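You operate a simulated robot arm through the tools that you are given. There is no shell and no other tool. Be economical: measure what you need, move in short steps, check, and stop when the job is done.

Carry out the task below with a simulated robot arm. There is one attempt and no reset: what you move stays moved.

## Task
Take the bobbin case from the top of the island bench and leave it on the plate of the carton strapper.

Only the result counts: the job must be done as asked and must still hold three seconds after the hand-in. Knocking over, shifting, dropping, spilling or breaking anything else fails it.

## Robot
A 6-joint arm with a two-finger parallel gripper, fixed in place. Base frame: the origin is at the foot of the arm, x ahead of it, y to its left, z up; the work surface is at about z = 800. Readings come in mm, rad, newtons and seconds.
With the tool pointing down near the work surface it reaches from about 260 to 680 mm from the base axis. Its first joint turns from -1.152 to 1.152 rad. Payload 2.9 kg.
The TCP is the grasp point between the finger pads, 30 mm short of the fingertips. In the tool frame z runs along the fingers and y along their closing line. Largest opening 110 mm; finger width 20, thickness 10; the body of the gripper, 48 by 112 mm, starts 55 mm behind the TCP.
Orientation is that of the tool frame in the base frame, as [roll, pitch, yaw] about the fixed x, y, z axes, in that order (R = Rz(yaw) Ry(pitch) Rx(roll)). With the fingers straight down and closing along the base's y, the tool's x points along the base's -x, its y along +y and its z along -z.

## Interface
- The arm moves only by the tool move_arm. Its argument "targets" is a list of rows, each a list of 4 numbers: the shift along the tool's x, y, z in mm, then the turn about the tool's z in rad. In form: [[x, y, z, spin], ...]. A call has 1 to 8 rows; each row shifts and turns the commanded pose from where the row before left it, along the tool's axes as they then stand. "hand" is the opening, from 0 (shut) to 1 (fully open), set as the call begins (left out, the last holds). Rows are played at 5 a second. More than 50 mm and 0.15 rad between two rows, or a gripper value outside its range, and nothing of the call is played. Where a pose cannot be reached the arm comes as near as it can. A force on the tool above 40 N (or 10 N above the force at the start of the call, whichever is more), or a blocked arm, ends the call early, and 0.2 s more pass. Each finger travels about 108 mm/s and halts on what it meets, pressing with about 41 N; the grip force reading is that of the motor and also rises with nothing between the fingers. The clock runs only during rows and for 0.2 s after the last one: add rows that do not move to give the fingers time. The reply holds the time, the measured pose of the TCP, the force on the tool along the base axes, the opening and the grip force, in the units named above and with some noise, and new pictures: "views" is both (left out), scene, wrist or none.
- Cameras (640 x 400 px; columns grow to the right, rows downward): "scene" is fixed at [73, 438.2, 1368.6]; the picture's right is [-0.76, -0.64, 0.00], its down [-0.46, 0.54, -0.71] and it looks along [0.46, -0.54, -0.71] (base axes); focal length 279 px, centre (320, 200). "wrist" rides on the gripper at [-36, 0, -57] in the tool frame; the picture's right is [0.00, -1.00, 0.00], its down [0.97, 0.00, -0.24] and it looks along [0.24, 0.00, 0.97] (tool axes); focal length 218 px, centre (320, 200). There is no depth. A picture from a camera that has moved, and an enlarged one, comes with that camera's place and axes in the base frame and with its lens.
- zoom(camera, box): a new picture of the part [left, top, right, bottom] of that camera's present view, enlarged. No time passes.
- finish_job(): hands the job in; it is judged then, once.

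Go step by step. Nothing tells you positions but the pictures and the camera data: compare them with the known pose of the tool, close in by small moves and look again before you grip or let go. The budget is 90 turns and 150 pictures, counting those below and the enlarged ones. Unless the task says otherwise, let go and move clear before handing in, and close with one line.

The tools are called after ">>>" as name(argument=value, ...) on one line, values as JSON. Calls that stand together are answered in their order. move_arm: Moves the arm, as the interface text tells. Its arguments: {"type":"object","properties":{"targets":{"type":"array"},"hand":{"type":"number"},"views":{"type":"string","enum":["both","scene","wrist","none"]}},"required":["targets"]} The other tools are called the same way: zoom (camera, box) takes an enlarged picture of a part of a camera's view; finish_job () hands the job in.

At the start:

```text
time_s: 0.0
ee_pos: [409.4, 9.8, 1113.0]
tool_rot: [-3.141, 0.0, 3.14]
ft_force: [0.8, 0.9, -0.1]
finger_gap: 109.9
gripper_force: 0.1
```

scene: 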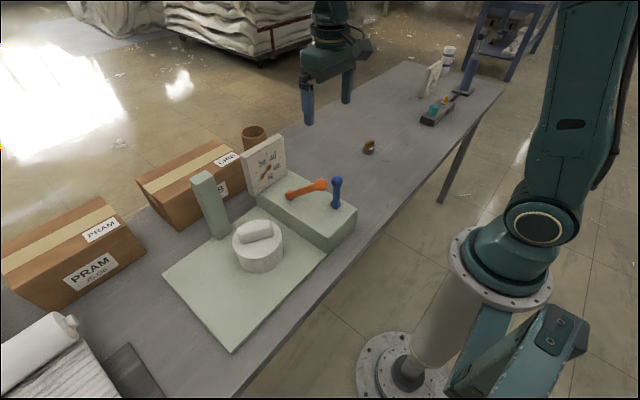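
wrist: 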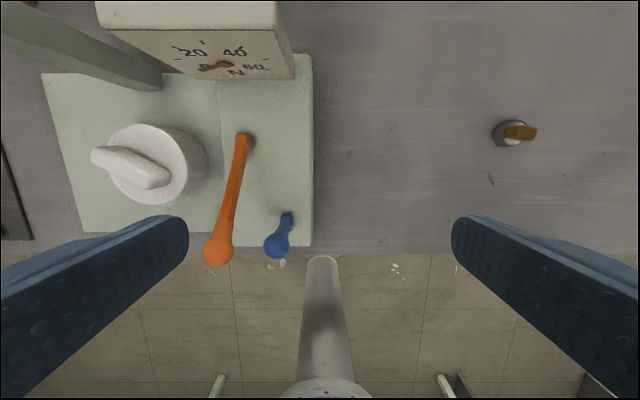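

I see a light-green machine with a dial, knob and levers, a small part lying on the bench, and another small device at the far end. I'll enlarge these to identify them.

>>> zoom(camera="scene", box=[340, 40, 500, 160])

>>> zoom(camera="scene", box=[150, 110, 370, 360])

>>> zoom(camera="wrist", box=[460, 90, 580, 190])

```text
3.33 times, centred on (420, 100) of scene
camera zoom: at [73.0, 438.2, 1368.6], right [-0.76, -0.64, 0.0], down [-0.46, 0.54, -0.71], along [0.46, -0.54, -0.71], focal length 929 px, centre (-13, 533)
```

zoom: 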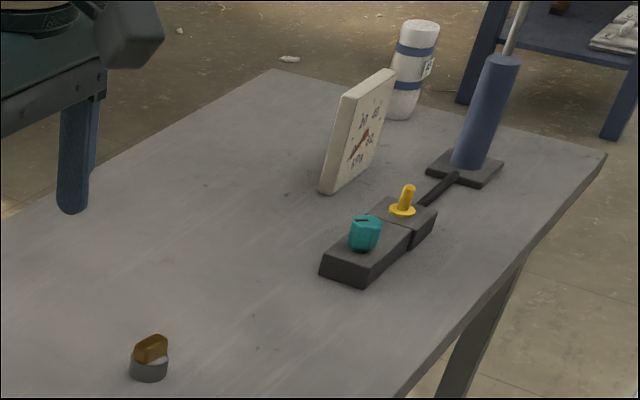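

```text
1.60 times, centred on (260, 235) of scene
camera zoom: at [73.0, 438.2, 1368.6], right [-0.76, -0.64, 0.0], down [-0.46, 0.54, -0.71], along [0.46, -0.54, -0.71], focal length 446 px, centre (416, 144)
```

zoom: 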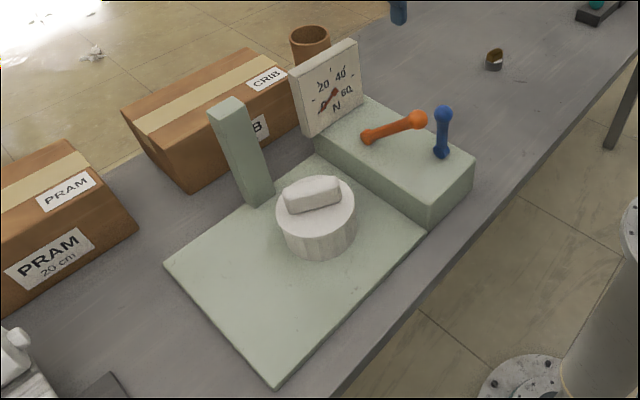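

```text
4.00 times, centred on (520, 140) of wrist
camera zoom: at [446.9, 10.2, 1169.6], right [0.0, -1.0, 0.0], down [-0.97, 0.0, 0.24], along [-0.24, 0.0, -0.97], focal length 873 px, centre (-480, 440)
```

zoom: 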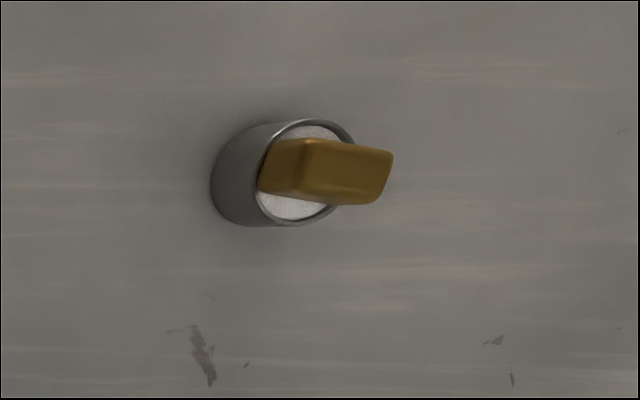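

The part on the bench (grey ring with a brown latch) is the bobbin case, at about (467, -283), and the green machine with the tension dial looks like the carton strapper. I'll move above the part and check.

>>> move_arm(targets=[[-8, -42, 20, 0], [-8, -42, 20, 0], [-8, -42, 20, 0], [-8, -42, 20, 0], [-8, -42, 20, 0], [-8, -42, 20, 0], [-8, -40, 20, 0], [0, 0, 0, 0]], hand=1)

>>> zoom(camera="wrist", box=[240, 60, 400, 160])

>>> zoom(camera="scene", box=[0, 250, 240, 400])

```text
time_s: 1.8
ee_pos: [465.8, -281.6, 971.6]
tool_rot: [3.141, -0.001, 3.141]
ft_force: [0.2, 0.3, -0.1]
finger_gap: 110.0
gripper_force: 0.2
camera wrist: at [503.0, -281.4, 1029.3], right [0.0, -1.0, 0.0], down [-0.97, 0.0, 0.24], along [-0.24, 0.0, -0.97], focal length 218 px, centre (320, 200)
```

scene: 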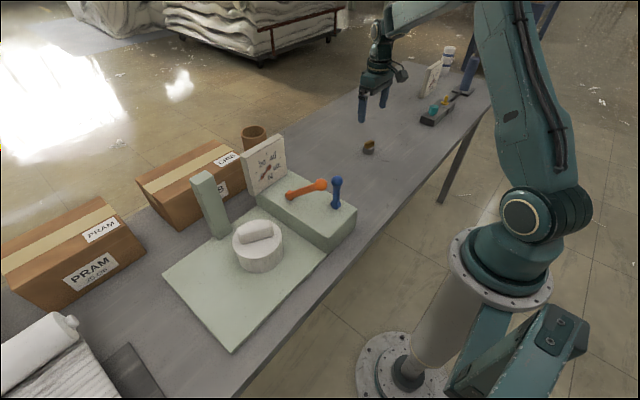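
wrist: 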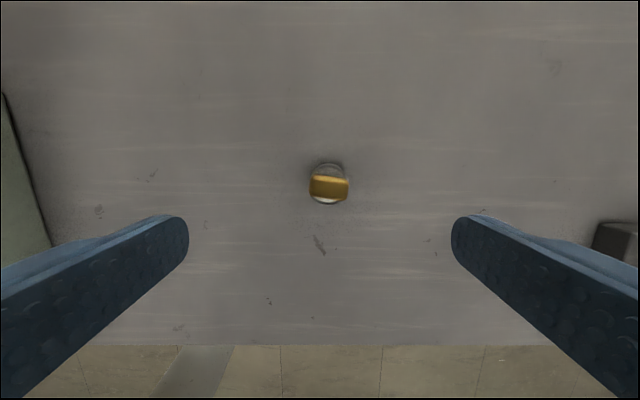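

```text
4.00 times, centred on (320, 110) of wrist
camera zoom: at [503.0, -281.4, 1029.3], right [0.0, -1.0, 0.0], down [-0.97, 0.0, 0.24], along [-0.24, 0.0, -0.97], focal length 873 px, centre (320, 560)
```

zoom: 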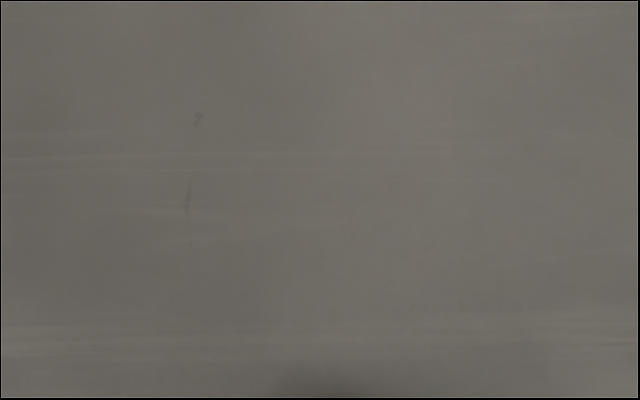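

```text
2.67 times, centred on (120, 325) of scene
camera zoom: at [73.0, 438.1, 1368.6], right [-0.76, -0.64, 0.0], down [-0.46, 0.54, -0.71], along [0.46, -0.54, -0.71], focal length 743 px, centre (853, -133)
```

zoom: 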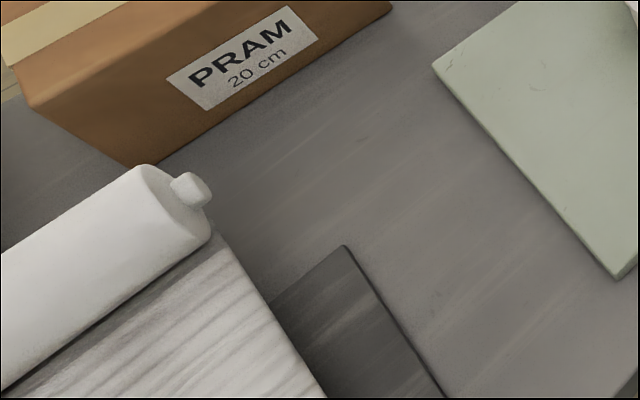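

The fingers are roughly over the part. I'll enlarge it.

>>> zoom(camera="wrist", box=[280, 150, 376, 210])

```text
6.67 times, centred on (328, 180) of wrist
camera zoom: at [503.0, -281.4, 1029.3], right [0.0, -1.0, 0.0], down [-0.97, 0.0, 0.24], along [-0.24, 0.0, -0.97], focal length 1455 px, centre (267, 333)
```

zoom: 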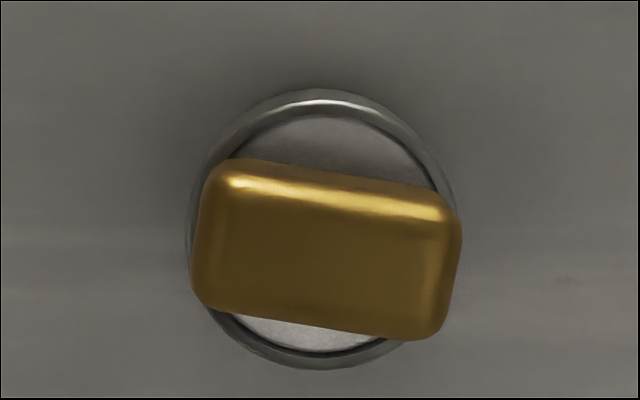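

The case is a ring about 38 mm across, centred near (467, -289.5). I'll shift over it and lower partway.

>>> move_arm(targets=[[-1, -8, 20, 0], [0, 0, 30, 0], [0, 0, 30, 0], [0, 0, 0, 0]])

```text
time_s: 2.8
ee_pos: [466.5, -288.9, 891.3]
tool_rot: [3.14, 0.0, -3.141]
ft_force: [-0.3, 0.5, -0.4]
finger_gap: 109.9
gripper_force: 0.0
camera wrist: at [504.1, -288.8, 949.5], right [0.0, -1.0, 0.0], down [-0.97, 0.0, 0.24], along [-0.24, 0.0, -0.97], focal length 218 px, centre (320, 200)
```

scene: 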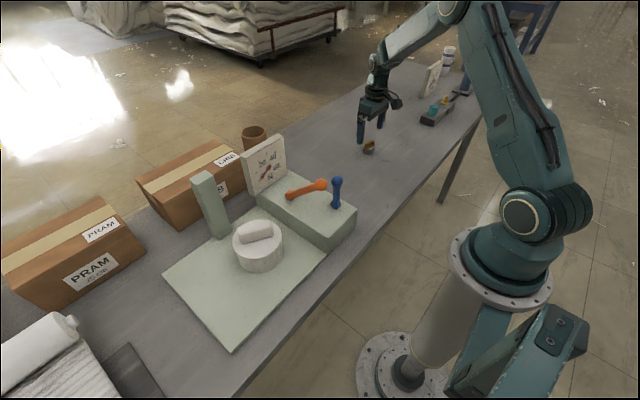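
wrist: 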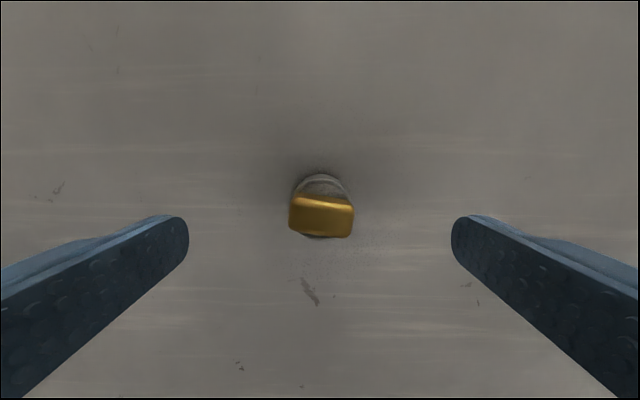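

Alignment looks right. I'll lower to grip height in steps.

>>> move_arm(targets=[[-1, -1, 30, 0], [0, 0, 17, 0], [0, 0, 9, 0], [0, 0, 0, 0]])

>>> zoom(camera="scene", box=[320, 80, 440, 170])

```text
time_s: 3.8
ee_pos: [468.1, -291.2, 835.9]
tool_rot: [3.142, 0.0, 3.14]
ft_force: [0.3, 0.2, -0.1]
finger_gap: 109.9
gripper_force: 0.1
camera wrist: at [504.9, -290.4, 893.7], right [0.0, -1.0, 0.0], down [-0.97, 0.0, 0.24], along [-0.24, 0.0, -0.97], focal length 218 px, centre (320, 200)
```

scene: 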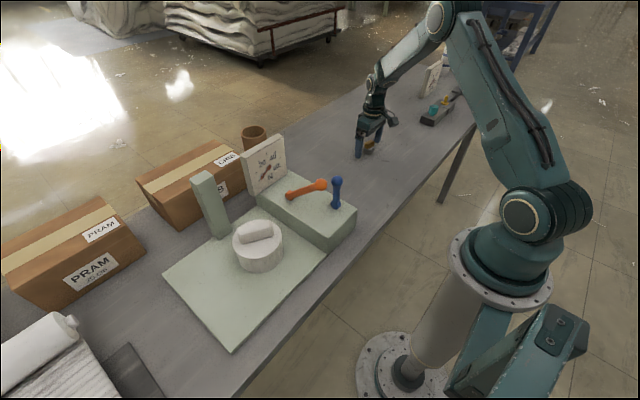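
wrist: 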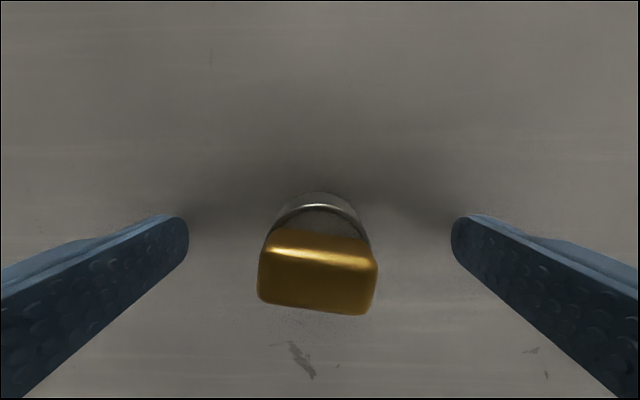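

```text
4.44 times, centred on (380, 125) of scene
camera zoom: at [73.0, 438.2, 1368.6], right [-0.76, -0.64, 0.0], down [-0.46, 0.54, -0.71], along [0.46, -0.54, -0.71], focal length 1238 px, centre (53, 533)
```

zoom: 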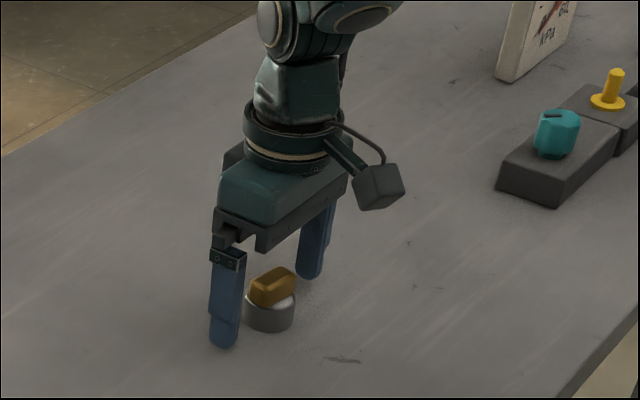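

The fingers straddle the case. I'll lower 2 mm and close.

>>> move_arm(targets=[[0, 0, 2, 0], [0, 0, 0, 0], [0, 0, 0, 0], [0, 0, 0, 0], [0, 0, 0, 0]], hand=0, views="wrist")

```text
time_s: 5.0
ee_pos: [467.5, -290.8, 834.0]
tool_rot: [3.141, 0.0, 3.141]
ft_force: [0.4, -0.3, 0.4]
finger_gap: 38.3
gripper_force: 41.4
camera wrist: at [505.2, -290.6, 891.7], right [0.0, -1.0, 0.0], down [-0.97, 0.0, 0.24], along [-0.24, 0.0, -0.97], focal length 218 px, centre (320, 200)
```

wrist: 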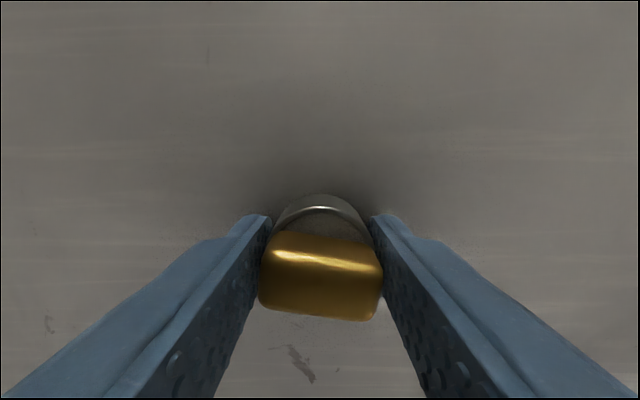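

It is gripped at 38.3 mm. I'll lift it straight up.

>>> move_arm(targets=[[0, 0, -20, 0], [0, 0, -45, 0], [0, 0, -45, 0], [0, 0, -45, 0], [0, 0, -45, 0], [0, 0, -45, 0], [0, 0, -45, 0], [0, 0, 0, 0]])

```text
time_s: 6.8
ee_pos: [468.1, -290.4, 1123.0]
tool_rot: [3.141, 0.0, 3.142]
ft_force: [0.1, 0.0, -0.6]
finger_gap: 0.1
gripper_force: 37.2
camera wrist: at [504.8, -290.0, 1181.4], right [0.0, -1.0, 0.0], down [-0.97, 0.0, 0.24], along [-0.24, 0.0, -0.97], focal length 218 px, centre (320, 200)
```

scene: 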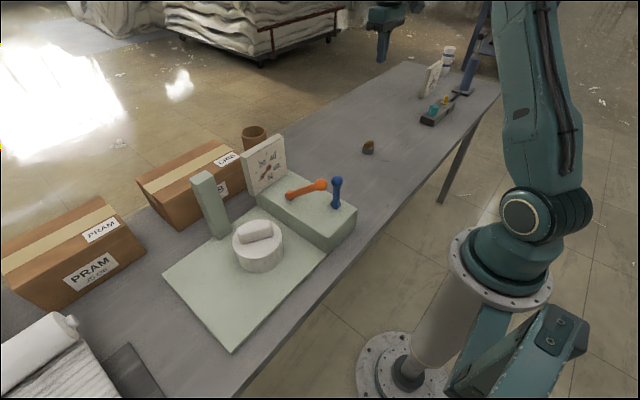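
wrist: 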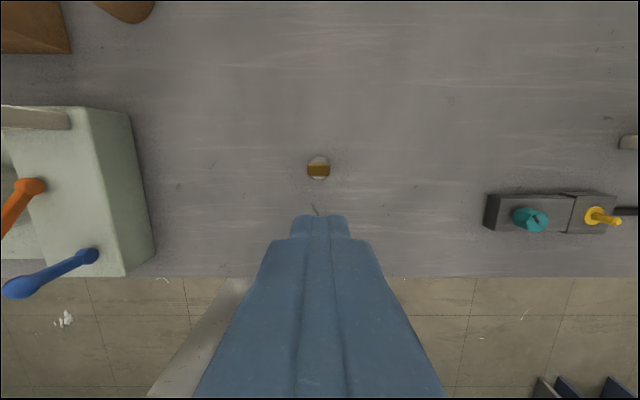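

The case slipped out of the fingers; it still stands on the bench. The smooth ring is slippery, so the brown latch must be gripped instead. I'll look closely.

>>> zoom(camera="scene", box=[345, 132, 393, 162])

>>> move_arm(targets=[[0, 0, 45, 0], [0, 0, 45, 0], [0, 0, 45, 0], [0, 0, 45, 0], [0, 0, 0, 0]], hand=1, views="wrist")

>>> zoom(camera="wrist", box=[272, 150, 368, 210])

```text
13.33 times, centred on (369, 147) of scene
camera zoom: at [73.0, 438.2, 1368.6], right [-0.76, -0.64, 0.0], down [-0.46, 0.54, -0.71], along [0.46, -0.54, -0.71], focal length 3715 px, centre (-333, 907)
```

zoom: 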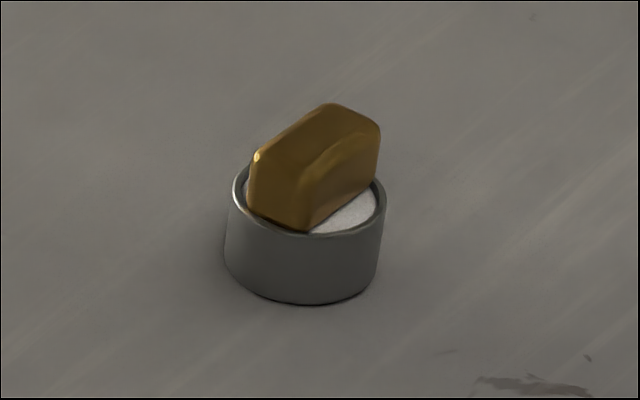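

```text
time_s: 8.0
ee_pos: [468.0, -291.3, 945.4]
tool_rot: [3.14, -0.001, -3.141]
ft_force: [0.1, -0.1, -0.1]
finger_gap: 110.2
gripper_force: 0.1
camera wrist: at [504.9, -291.0, 1001.6], right [0.0, -1.0, 0.0], down [-0.97, 0.0, 0.24], along [-0.24, 0.0, -0.97], focal length 218 px, centre (320, 200)
```

wrist: 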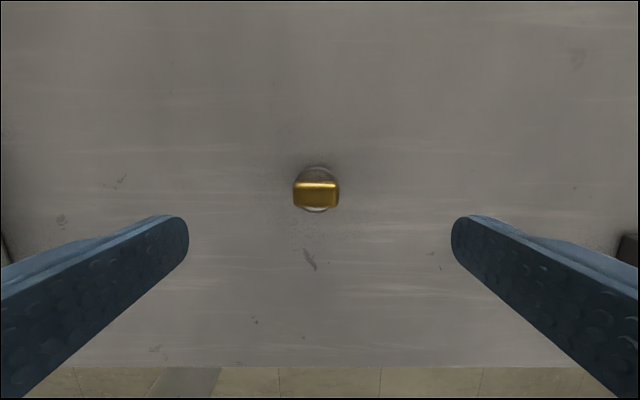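

```text
6.67 times, centred on (320, 180) of wrist
camera zoom: at [504.9, -291.0, 1001.6], right [0.0, -1.0, 0.0], down [-0.97, 0.0, 0.24], along [-0.24, 0.0, -0.97], focal length 1455 px, centre (320, 333)
```

zoom: 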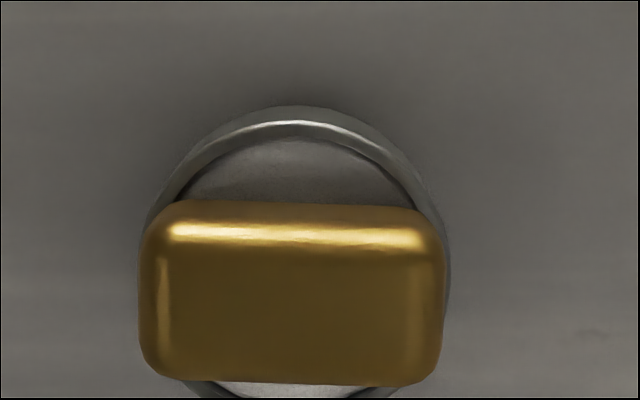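

The latch has been turned by the grip and now lies along y, centred near (467.5, -288), about 19 mm wide, with its top at about z = 840. I'll turn the gripper 90° to close across it.

>>> move_arm(targets=[[0, 3, 0, 0.1428], [0, 0, 0, 0.1428], [0, 0, 0, 0.1428], [0, 0, 0, 0.1428], [0, 0, 0, 0.1428], [0, 0, 0, 0.1428], [0, 0, 0, 0.1428], [0, 0, 0, 0.1428]], views="none")

>>> move_arm(targets=[[0, 0, 10, 0.1428], [0, 0, 10, 0.1428], [0, 0, 10, 0.1428], [0, 0, 0, 0]], views="wrist")

>>> zoom(camera="wrist", box=[272, 165, 368, 225])

```text
time_s: 9.8
ee_pos: [467.7, -288.2, 946.0]
tool_rot: [-3.141, 0.001, 1.996]
ft_force: [0.2, 0.5, 0.4]
finger_gap: 109.9
gripper_force: 0.1
```

```text
time_s: 10.8
ee_pos: [467.8, -288.5, 915.5]
tool_rot: [3.141, 0.0, 1.568]
ft_force: [-0.8, -0.3, -1.1]
finger_gap: 110.1
gripper_force: 0.0
camera wrist: at [468.7, -324.1, 971.5], right [-1.0, 0.0, 0.0], down [0.0, 0.97, 0.24], along [0.0, 0.24, -0.97], focal length 218 px, centre (320, 200)
```

wrist: 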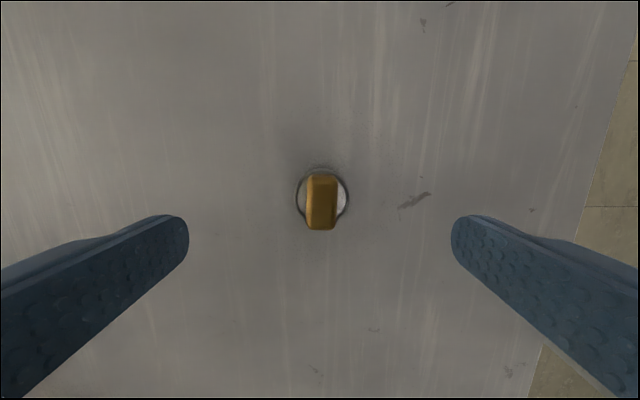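

```text
6.67 times, centred on (320, 195) of wrist
camera zoom: at [468.7, -324.1, 971.5], right [-1.0, 0.0, 0.0], down [0.0, 0.97, 0.24], along [0.0, 0.24, -0.97], focal length 1455 px, centre (320, 233)
```

zoom: 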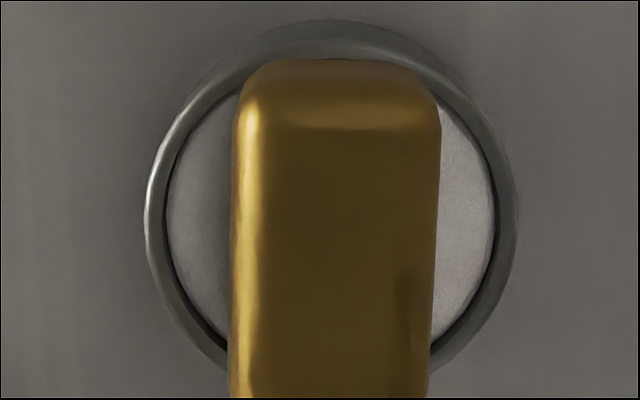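

Centred. I'll trim the spin slightly and descend so the tips sit just above the ring rim.

>>> move_arm(targets=[[0, 0, 30, 0.03], [0, 0, 20, 0], [0, 0, 8, 0], [0, 0, 0, 0]], hand=0.5)

>>> zoom(camera="scene", box=[337, 115, 401, 165])

```text
time_s: 11.8
ee_pos: [467.4, -288.4, 857.3]
tool_rot: [3.14, -0.001, 1.54]
ft_force: [0.3, -0.2, -0.7]
finger_gap: 54.9
gripper_force: 0.0
camera wrist: at [467.6, -324.1, 913.5], right [-1.0, 0.03, 0.0], down [0.03, 0.97, 0.24], along [0.01, 0.24, -0.97], focal length 218 px, centre (320, 200)
```

scene: 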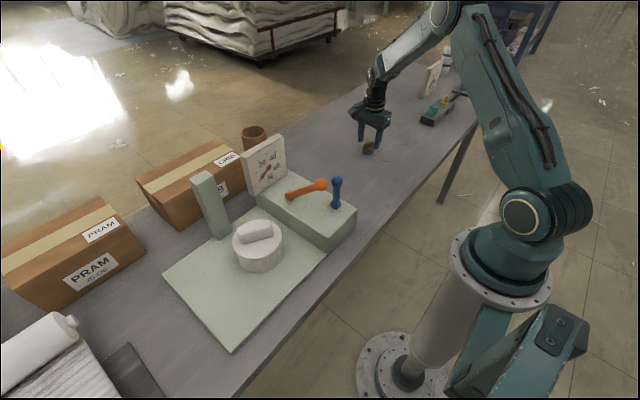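
wrist: 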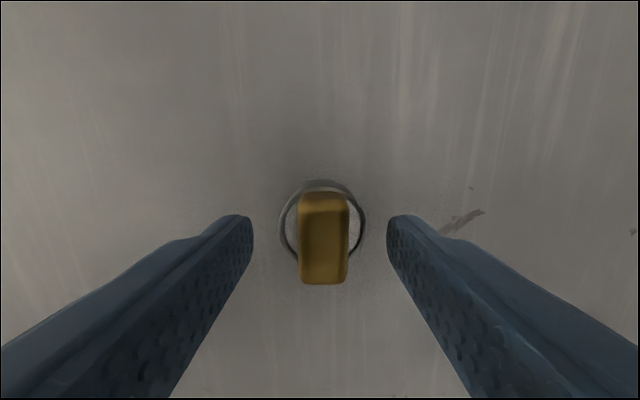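

```text
8.00 times, centred on (369, 140) of scene
camera zoom: at [73.0, 438.2, 1368.6], right [-0.76, -0.64, 0.0], down [-0.46, 0.54, -0.71], along [0.46, -0.54, -0.71], focal length 2229 px, centre (-72, 680)
```

zoom: 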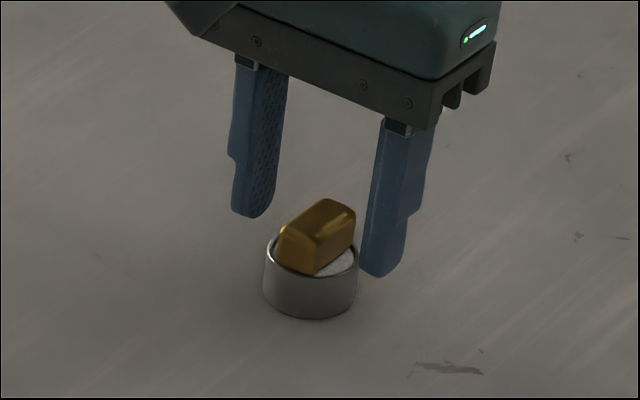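

The fingers sit either side of the latch with their tips near rim level. I'll close.

>>> move_arm(targets=[[0, 0, 0, 0], [0, 0, 0, 0], [0, 0, 0, 0], [0, 0, 0, 0]], hand=0)

>>> zoom(camera="scene", box=[337, 115, 401, 165])

```text
time_s: 12.8
ee_pos: [467.4, -288.5, 856.4]
tool_rot: [-3.14, 0.001, 1.54]
ft_force: [0.7, -0.2, -0.1]
finger_gap: 18.9
gripper_force: 41.2
camera wrist: at [467.6, -324.1, 913.6], right [-1.0, 0.03, 0.0], down [0.03, 0.97, 0.24], along [0.01, 0.24, -0.97], focal length 218 px, centre (320, 200)
```

scene: 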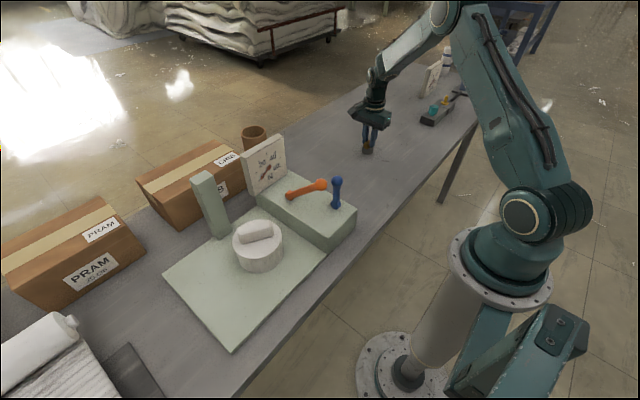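
wrist: 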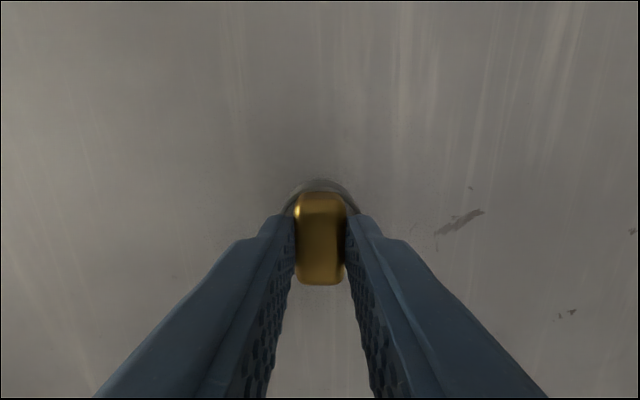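

```text
8.00 times, centred on (369, 140) of scene
camera zoom: at [73.0, 438.2, 1368.6], right [-0.76, -0.64, 0.0], down [-0.46, 0.54, -0.71], along [0.46, -0.54, -0.71], focal length 2229 px, centre (-72, 680)
```

zoom: 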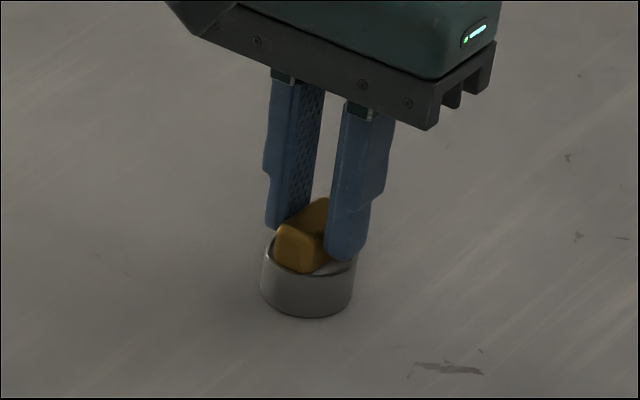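

The latch is held at 18.9 mm. I'll test with a slow small lift.

>>> move_arm(targets=[[0, 0, -3, 0], [0, 0, -4, 0], [0, 0, -4, 0], [0, 0, -4, 0], [0, 0, 0, 0]], views="wrist")

>>> zoom(camera="scene", box=[337, 115, 401, 165])

```text
time_s: 14.0
ee_pos: [468.6, -289.2, 871.7]
tool_rot: [-3.14, 0.0, 1.542]
ft_force: [-0.1, 0.5, -1.3]
finger_gap: 18.8
gripper_force: 41.1
camera wrist: at [468.0, -324.0, 928.9], right [-1.0, 0.03, 0.0], down [0.03, 0.97, 0.24], along [0.01, 0.24, -0.97], focal length 218 px, centre (320, 200)
```

wrist: 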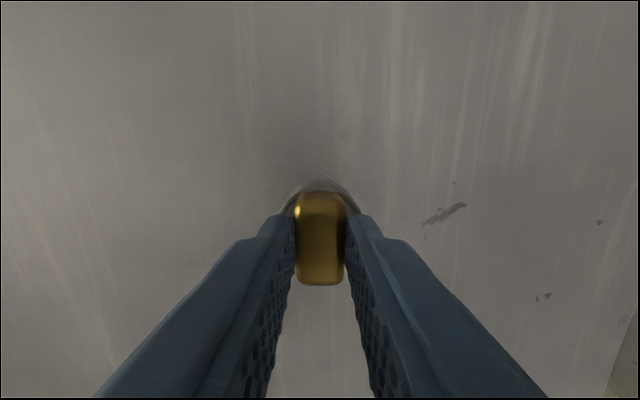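

```text
8.00 times, centred on (369, 140) of scene
camera zoom: at [73.0, 438.2, 1368.6], right [-0.76, -0.64, 0.0], down [-0.46, 0.54, -0.71], along [0.46, -0.54, -0.71], focal length 2229 px, centre (-72, 680)
```

zoom: 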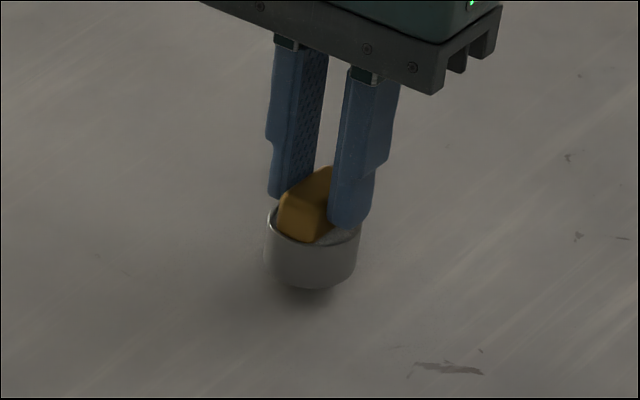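

The case is off the bench and held with no slip. I'll raise it to travel height.

>>> move_arm(targets=[[0, 0, -25, 0], [0, 0, -35, 0], [0, 0, -40, 0], [0, 0, -40, 0], [0, 0, -40, 0], [0, 0, -40, 0], [0, 0, -30, 0], [0, 0, 0, 0]], views="wrist")

```text
time_s: 15.8
ee_pos: [467.4, -286.9, 1122.4]
tool_rot: [3.141, 0.0, 1.542]
ft_force: [0.3, -0.3, -0.1]
finger_gap: 18.9
gripper_force: 40.9
camera wrist: at [467.2, -323.9, 1179.7], right [-1.0, 0.03, 0.0], down [0.03, 0.97, 0.24], along [0.01, 0.24, -0.97], focal length 218 px, centre (320, 200)
```

wrist: 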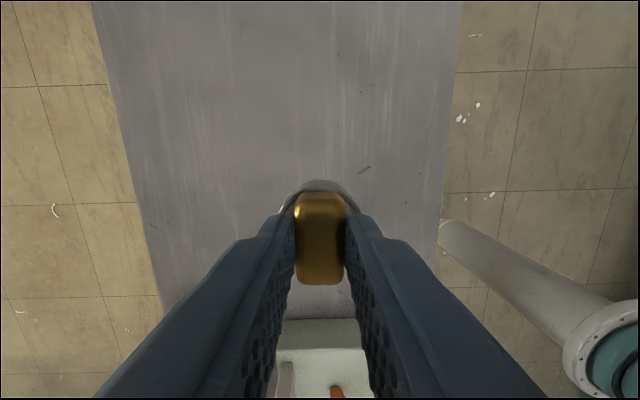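

The case is firmly held. I'll carry it at height toward the green machine.

>>> move_arm(targets=[[30, -3, 0, 0], [45, -4, 0, 0], [45, -4, 0, 0], [45, -4, 0, 0], [45, -4, 0, 0], [45, -4, 0, 0], [45, -4, 0, 0], [40, -4, 0, 0]], views="none")

>>> move_arm(targets=[[30, -3, 0, 0], [40, -4, 0, 0], [40, -4, 0, 0], [40, -4, 0, 0], [30, -4, 0, 0], [0, 0, 0, 0]])

```text
time_s: 17.6
ee_pos: [447.3, 53.0, 1120.3]
tool_rot: [3.14, 0.0, 1.541]
ft_force: [-0.1, 0.3, 0.3]
finger_gap: 18.7
gripper_force: 40.6
```

```text
time_s: 19.0
ee_pos: [434.0, 232.1, 1121.1]
tool_rot: [-3.141, -0.001, 1.541]
ft_force: [-0.8, -0.5, -0.5]
finger_gap: 18.7
gripper_force: 41.0
camera wrist: at [433.0, 197.3, 1178.7], right [-1.0, 0.03, 0.0], down [0.03, 0.97, 0.24], along [0.01, 0.24, -0.97], focal length 218 px, centre (320, 200)
```

scene: 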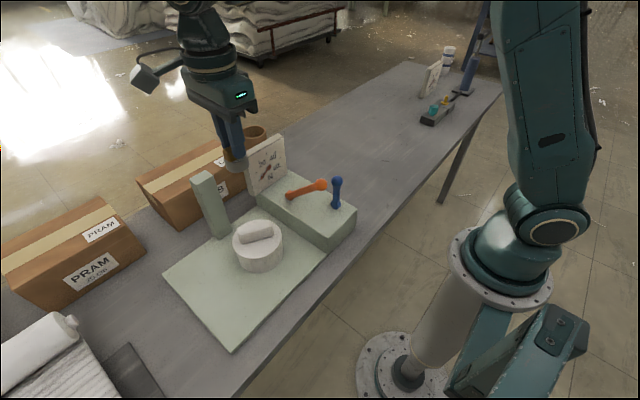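
wrist: 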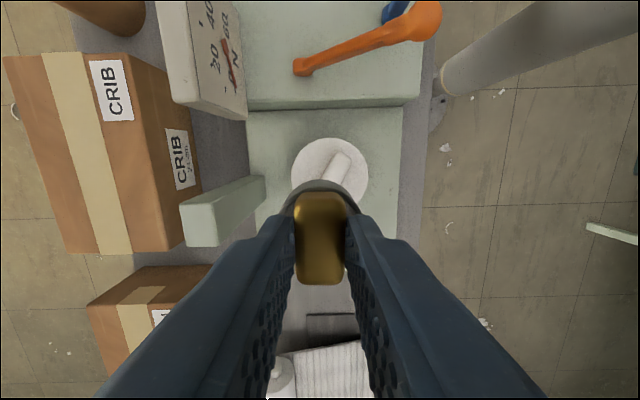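

The plate has free space to the left of the white knob. I'll move over it and look.

>>> move_arm(targets=[[30, -3, 0, 0], [40, -4, 0, 0], [35, -4, 0, 0], [20, -3, 0, 0], [0, 0, 0, 0]])

>>> zoom(camera="scene", box=[80, 100, 330, 360])

```text
time_s: 20.2
ee_pos: [422.9, 357.9, 1121.9]
tool_rot: [3.141, -0.002, 1.54]
ft_force: [0.1, -0.2, -1.3]
finger_gap: 19.2
gripper_force: 41.1
camera wrist: at [422.8, 322.9, 1179.0], right [-1.0, 0.03, 0.0], down [0.03, 0.97, 0.24], along [0.01, 0.24, -0.97], focal length 218 px, centre (320, 200)
```

scene: 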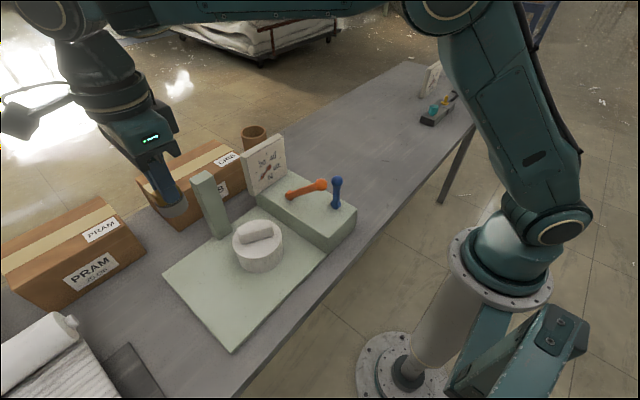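
wrist: 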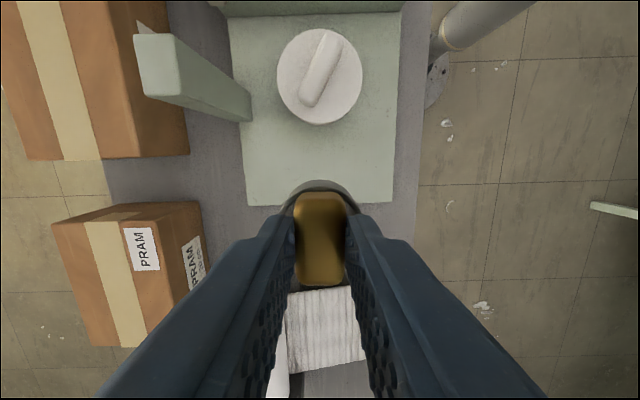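

```text
1.54 times, centred on (205, 230) of scene
camera zoom: at [73.0, 438.2, 1368.6], right [-0.76, -0.64, 0.0], down [-0.46, 0.54, -0.71], along [0.46, -0.54, -0.71], focal length 429 px, centre (497, 154)
```

zoom: 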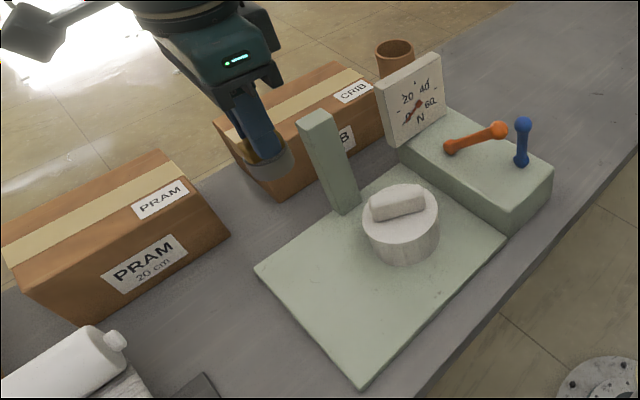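

I'm above the free strip (y from about 294 to 418), at (423, 358). I'll descend partway.

>>> move_arm(targets=[[0, 0, 30, 0], [0, 0, 40, 0], [0, 0, 40, 0], [0, 0, 40, 0], [0, 0, 35, 0], [0, 0, 25, 0], [0, 0, 15, 0], [0, 0, 0, 0]])

>>> zoom(camera="scene", box=[150, 190, 310, 290])

```text
time_s: 22.0
ee_pos: [423.5, 359.2, 896.7]
tool_rot: [-3.141, 0.0, 1.541]
ft_force: [0.6, 0.5, -0.3]
finger_gap: 18.9
gripper_force: 40.9
camera wrist: at [423.5, 323.1, 953.6], right [-1.0, 0.03, 0.0], down [0.03, 0.97, 0.24], along [0.01, 0.24, -0.97], focal length 218 px, centre (320, 200)
```

scene: 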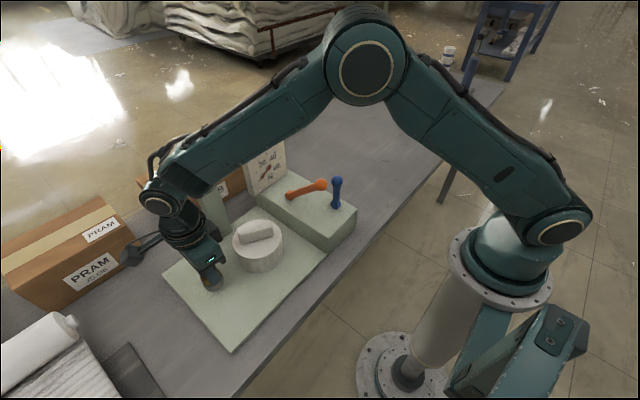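
wrist: 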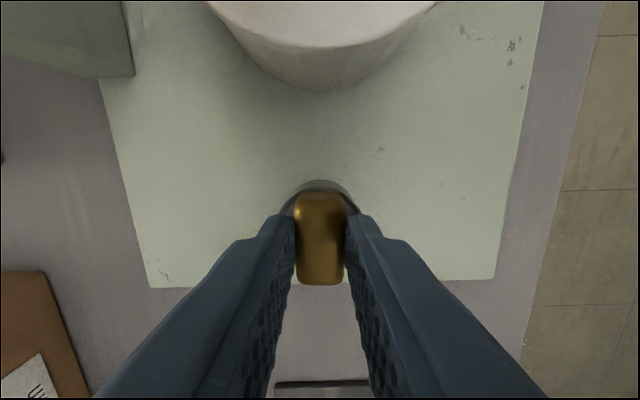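

```text
4.00 times, centred on (230, 240) of scene
camera zoom: at [73.0, 438.2, 1368.6], right [-0.76, -0.64, 0.0], down [-0.46, 0.54, -0.71], along [0.46, -0.54, -0.71], focal length 1114 px, centre (680, 40)
```

zoom: 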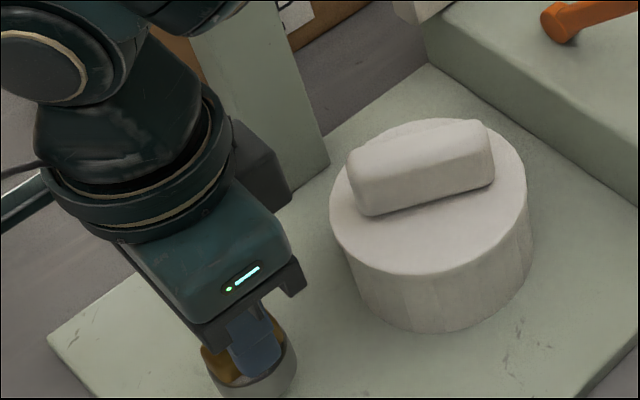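

Well centred on the free strip. I'll lower in small steps until contact.

>>> move_arm(targets=[[0, 0, 10, 0], [0, 0, 6, 0], [0, 0, 3, 0], [0, 0, 0, 0]], views="scene")

>>> zoom(camera="scene", box=[170, 250, 266, 310])

```text
time_s: 23.0
ee_pos: [422.8, 358.0, 878.3]
tool_rot: [-3.141, 0.0, 1.542]
ft_force: [0.4, 0.4, -0.4]
finger_gap: 18.9
gripper_force: 41.2
```

scene: 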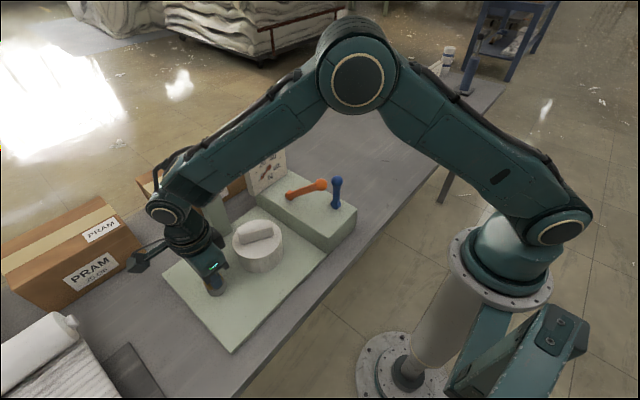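

```text
6.67 times, centred on (218, 280) of scene
camera zoom: at [73.0, 438.2, 1368.6], right [-0.76, -0.64, 0.0], down [-0.46, 0.54, -0.71], along [0.46, -0.54, -0.71], focal length 1858 px, centre (1000, -333)
```

zoom: 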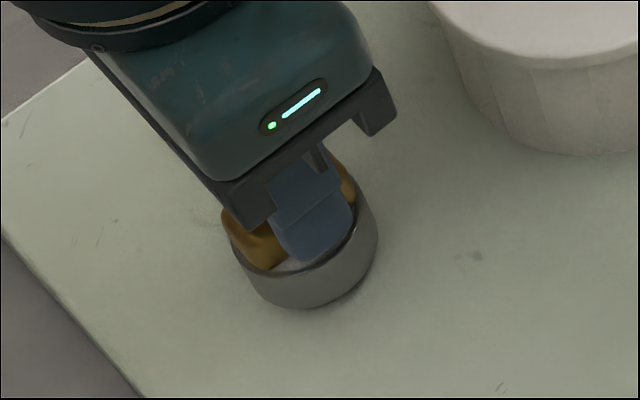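

Just above the plate; no contact yet.

>>> move_arm(targets=[[0, 0, 2, 0], [0, 0, 2, 0], [0, 0, 1, 0], [0, 0, 0, 0]], views="none")

>>> zoom(camera="scene", box=[170, 250, 266, 310])

```text
time_s: 24.0
ee_pos: [423.7, 357.3, 872.6]
tool_rot: [-3.142, 0.0, 1.541]
ft_force: [0.0, -0.8, -0.9]
finger_gap: 18.8
gripper_force: 40.6
```

```text
6.67 times, centred on (218, 280) of scene
camera zoom: at [73.0, 438.2, 1368.6], right [-0.76, -0.64, 0.0], down [-0.46, 0.54, -0.71], along [0.46, -0.54, -0.71], focal length 1858 px, centre (1000, -333)
```

zoom: 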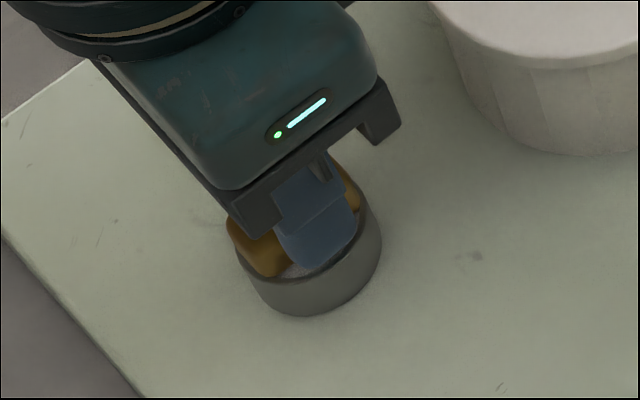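

Bottom is at about z = 816, still free. I'll continue in 1 mm steps.

>>> move_arm(targets=[[0, 0, 1, 0], [0, 0, 1, 0], [0, 0, 1, 0], [0, 0, 0, 0]], views="none")

>>> zoom(camera="scene", box=[170, 250, 266, 310])

```text
time_s: 25.0
ee_pos: [423.6, 358.4, 871.8]
tool_rot: [3.139, -0.004, 1.542]
ft_force: [-5.5, -5.4, 30.6]
finger_gap: 19.0
gripper_force: 41.1
```

```text
6.67 times, centred on (218, 280) of scene
camera zoom: at [72.5, 437.7, 1368.8], right [-0.76, -0.64, 0.0], down [-0.45, 0.54, -0.71], along [0.46, -0.54, -0.71], focal length 1858 px, centre (1000, -333)
```

zoom: 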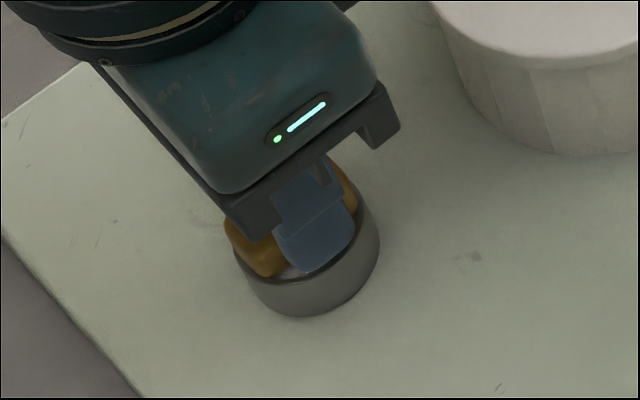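

Contact made: 30 N with the case on the plate. I'll ease the press, then open.

>>> move_arm(targets=[[0, 0, -1, 0], [0, 0, -0.7, 0], [0, 0, 0, 0]], views="none")

>>> move_arm(targets=[[0, 0, 0, 0], [0, 0, 0, 0], [0, 0, 0, 0]], hand=0.5, views="wrist")

```text
time_s: 25.8
ee_pos: [423.1, 356.9, 872.2]
tool_rot: [3.14, 0.0, 1.54]
ft_force: [2.6, 1.4, 16.7]
finger_gap: 18.8
gripper_force: 41.0
```

```text
time_s: 26.6
ee_pos: [422.8, 358.7, 871.9]
tool_rot: [3.14, -0.001, 1.541]
ft_force: [0.9, 0.0, -0.8]
finger_gap: 54.8
gripper_force: 0.1
camera wrist: at [422.9, 322.7, 927.8], right [-1.0, 0.03, 0.0], down [0.03, 0.97, 0.24], along [0.01, 0.24, -0.97], focal length 218 px, centre (320, 200)
```

wrist: 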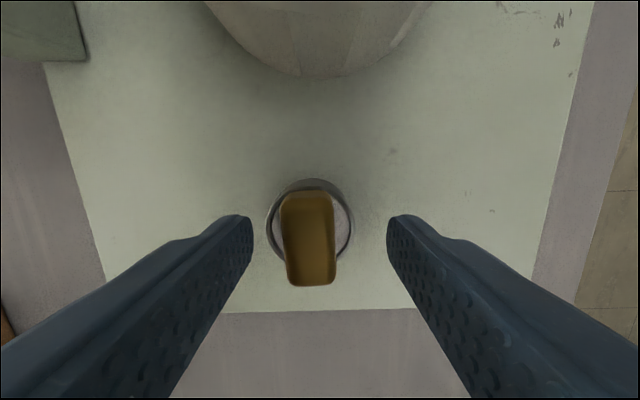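

The case is free and standing on the plate. I'll raise the gripper straight up.

>>> move_arm(targets=[[0, 0, -15, 0], [0, 0, -30, 0], [0, 0, -40, 0], [0, 0, -45, 0], [0, 0, -45, 0], [0, 0, -45, 0], [0, 0, -30, 0], [0, 0, 0, 0]])

>>> zoom(camera="scene", box=[150, 210, 310, 310])

```text
time_s: 28.4
ee_pos: [422.1, 358.7, 1121.7]
tool_rot: [-3.141, -0.001, 1.541]
ft_force: [0.5, 0.3, -0.4]
finger_gap: 55.1
gripper_force: 0.1
camera wrist: at [422.4, 323.5, 1178.9], right [-1.0, 0.03, 0.0], down [0.03, 0.97, 0.24], along [0.01, 0.24, -0.97], focal length 218 px, centre (320, 200)
```

scene: 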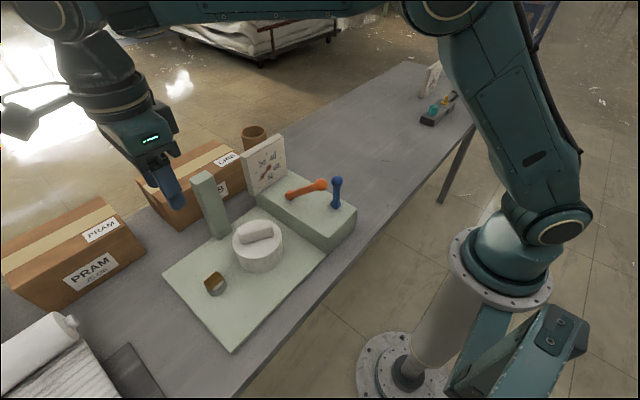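
wrist: 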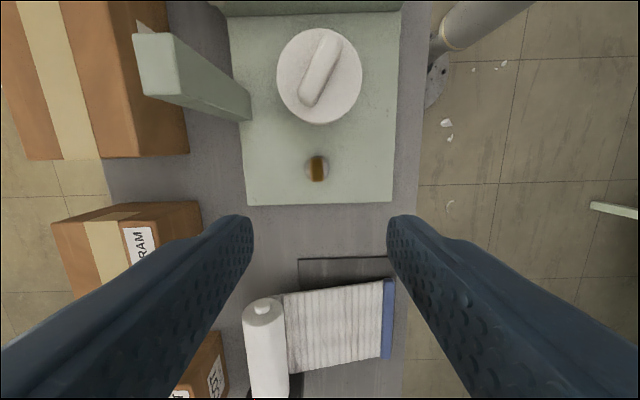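

```text
4.00 times, centred on (230, 260) of scene
camera zoom: at [73.0, 438.2, 1368.6], right [-0.76, -0.64, 0.0], down [-0.46, 0.54, -0.71], along [0.46, -0.54, -0.71], focal length 1114 px, centre (680, -40)
```

zoom: 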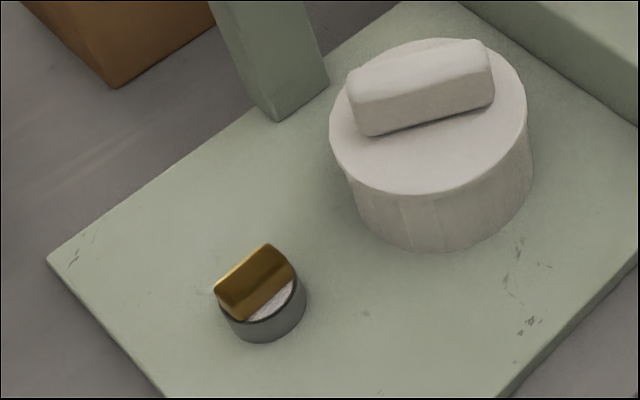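

The case stands well on the plate. Before handing in I'll check the neighbouring device, to be sure which machine is the strapper.

>>> zoom(camera="wrist", box=[230, 240, 420, 400])

>>> move_arm(targets=[[40, 0, -5, 0], [40, 0, -5, 0], [0, 0, 0, 0]], hand=1, views="wrist")

```text
2.50 times, centred on (325, 320) of wrist
camera zoom: at [422.4, 323.5, 1178.9], right [-1.0, 0.03, 0.0], down [0.03, 0.97, 0.24], along [0.01, 0.24, -0.97], focal length 546 px, centre (308, -100)
```

zoom: 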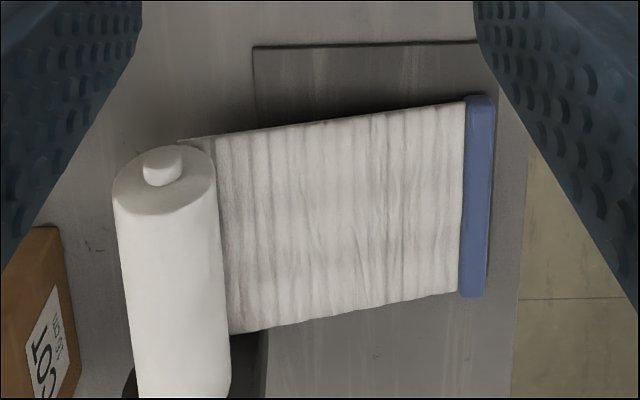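

```text
time_s: 29.2
ee_pos: [426.1, 438.3, 1131.5]
tool_rot: [-3.141, -0.001, 1.542]
ft_force: [0.0, -0.2, 0.1]
finger_gap: 110.0
gripper_force: 0.0
camera wrist: at [425.0, 402.7, 1188.2], right [-1.0, 0.03, 0.0], down [0.03, 0.97, 0.24], along [0.01, 0.24, -0.97], focal length 218 px, centre (320, 200)
```

wrist: 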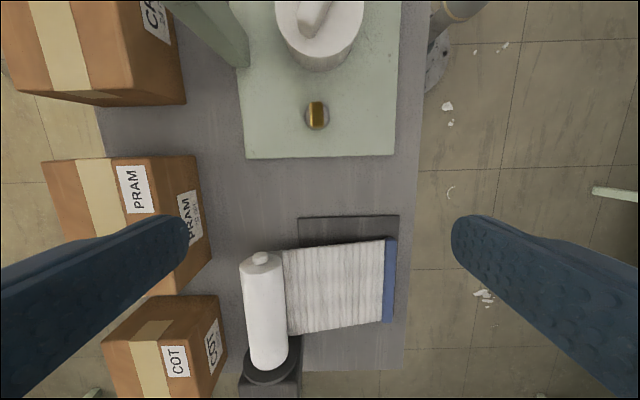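

The neighbour has a horizontal roll with a web drawn to a blue bar over a dark plate. I'll look closer to tell strapper from wrapper.

>>> move_arm(targets=[[30, -30, -10, 0], [30, -30, -10, 0], [0, 0, 0, 0]], views="wrist")

>>> zoom(camera="wrist", box=[150, 150, 450, 400])

>>> zoom(camera="scene", box=[0, 290, 180, 400])

```text
time_s: 30.0
ee_pos: [365.1, 497.2, 1148.3]
tool_rot: [3.141, 0.002, 1.541]
ft_force: [-0.4, 0.0, 0.0]
finger_gap: 110.3
gripper_force: 0.1
out of reach, approached as far as the arm can: row 2
camera wrist: at [365.6, 461.7, 1206.0], right [-1.0, 0.03, 0.0], down [0.03, 0.97, 0.24], along [0.01, 0.24, -0.97], focal length 218 px, centre (320, 200)
```

wrist: 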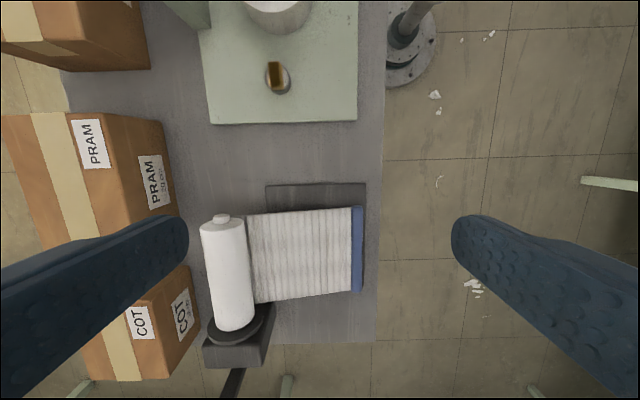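

```text
1.60 times, centred on (300, 275) of wrist
camera zoom: at [365.6, 461.7, 1206.0], right [-1.0, 0.03, 0.0], down [0.03, 0.97, 0.24], along [0.01, 0.24, -0.97], focal length 349 px, centre (352, 80)
```

zoom: 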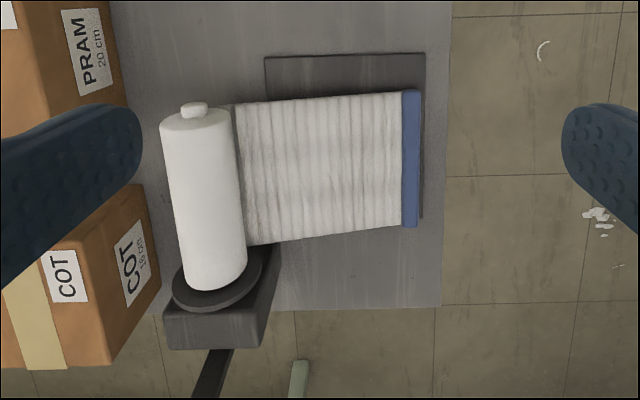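

```text
3.56 times, centred on (90, 345) of scene
camera zoom: at [73.0, 438.2, 1368.6], right [-0.76, -0.64, 0.0], down [-0.46, 0.54, -0.71], along [0.46, -0.54, -0.71], focal length 991 px, centre (1138, -316)
```

zoom: 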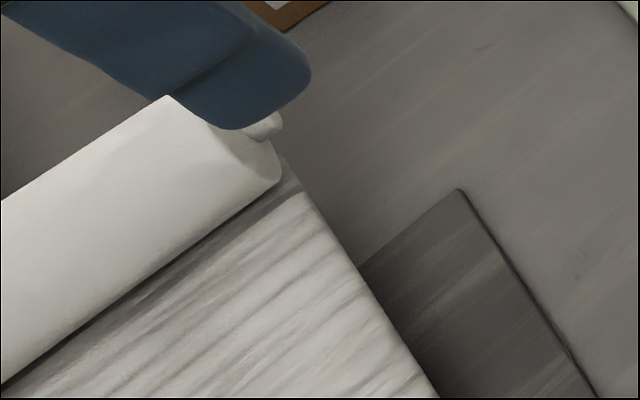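

The neighbour is a film/quilt-roll device, not a strapper. The green machine, with its tension dial in N, levers and plate, fits the carton strapper. The case stands upright on its plate and the arm is clear, so I'll hand in.

>>> finish_job()

```text
The job is handed in.
```

The bobbin case is standing upright on the green plate of the machine I took to be the carton strapper. I identified that machine from its tension dial in N and its levers, since nothing was labelled. The first grip slipped while lifting, but the case stayed upright on the bench. The second grip, on the brown latch, held, and I saw nothing else move.
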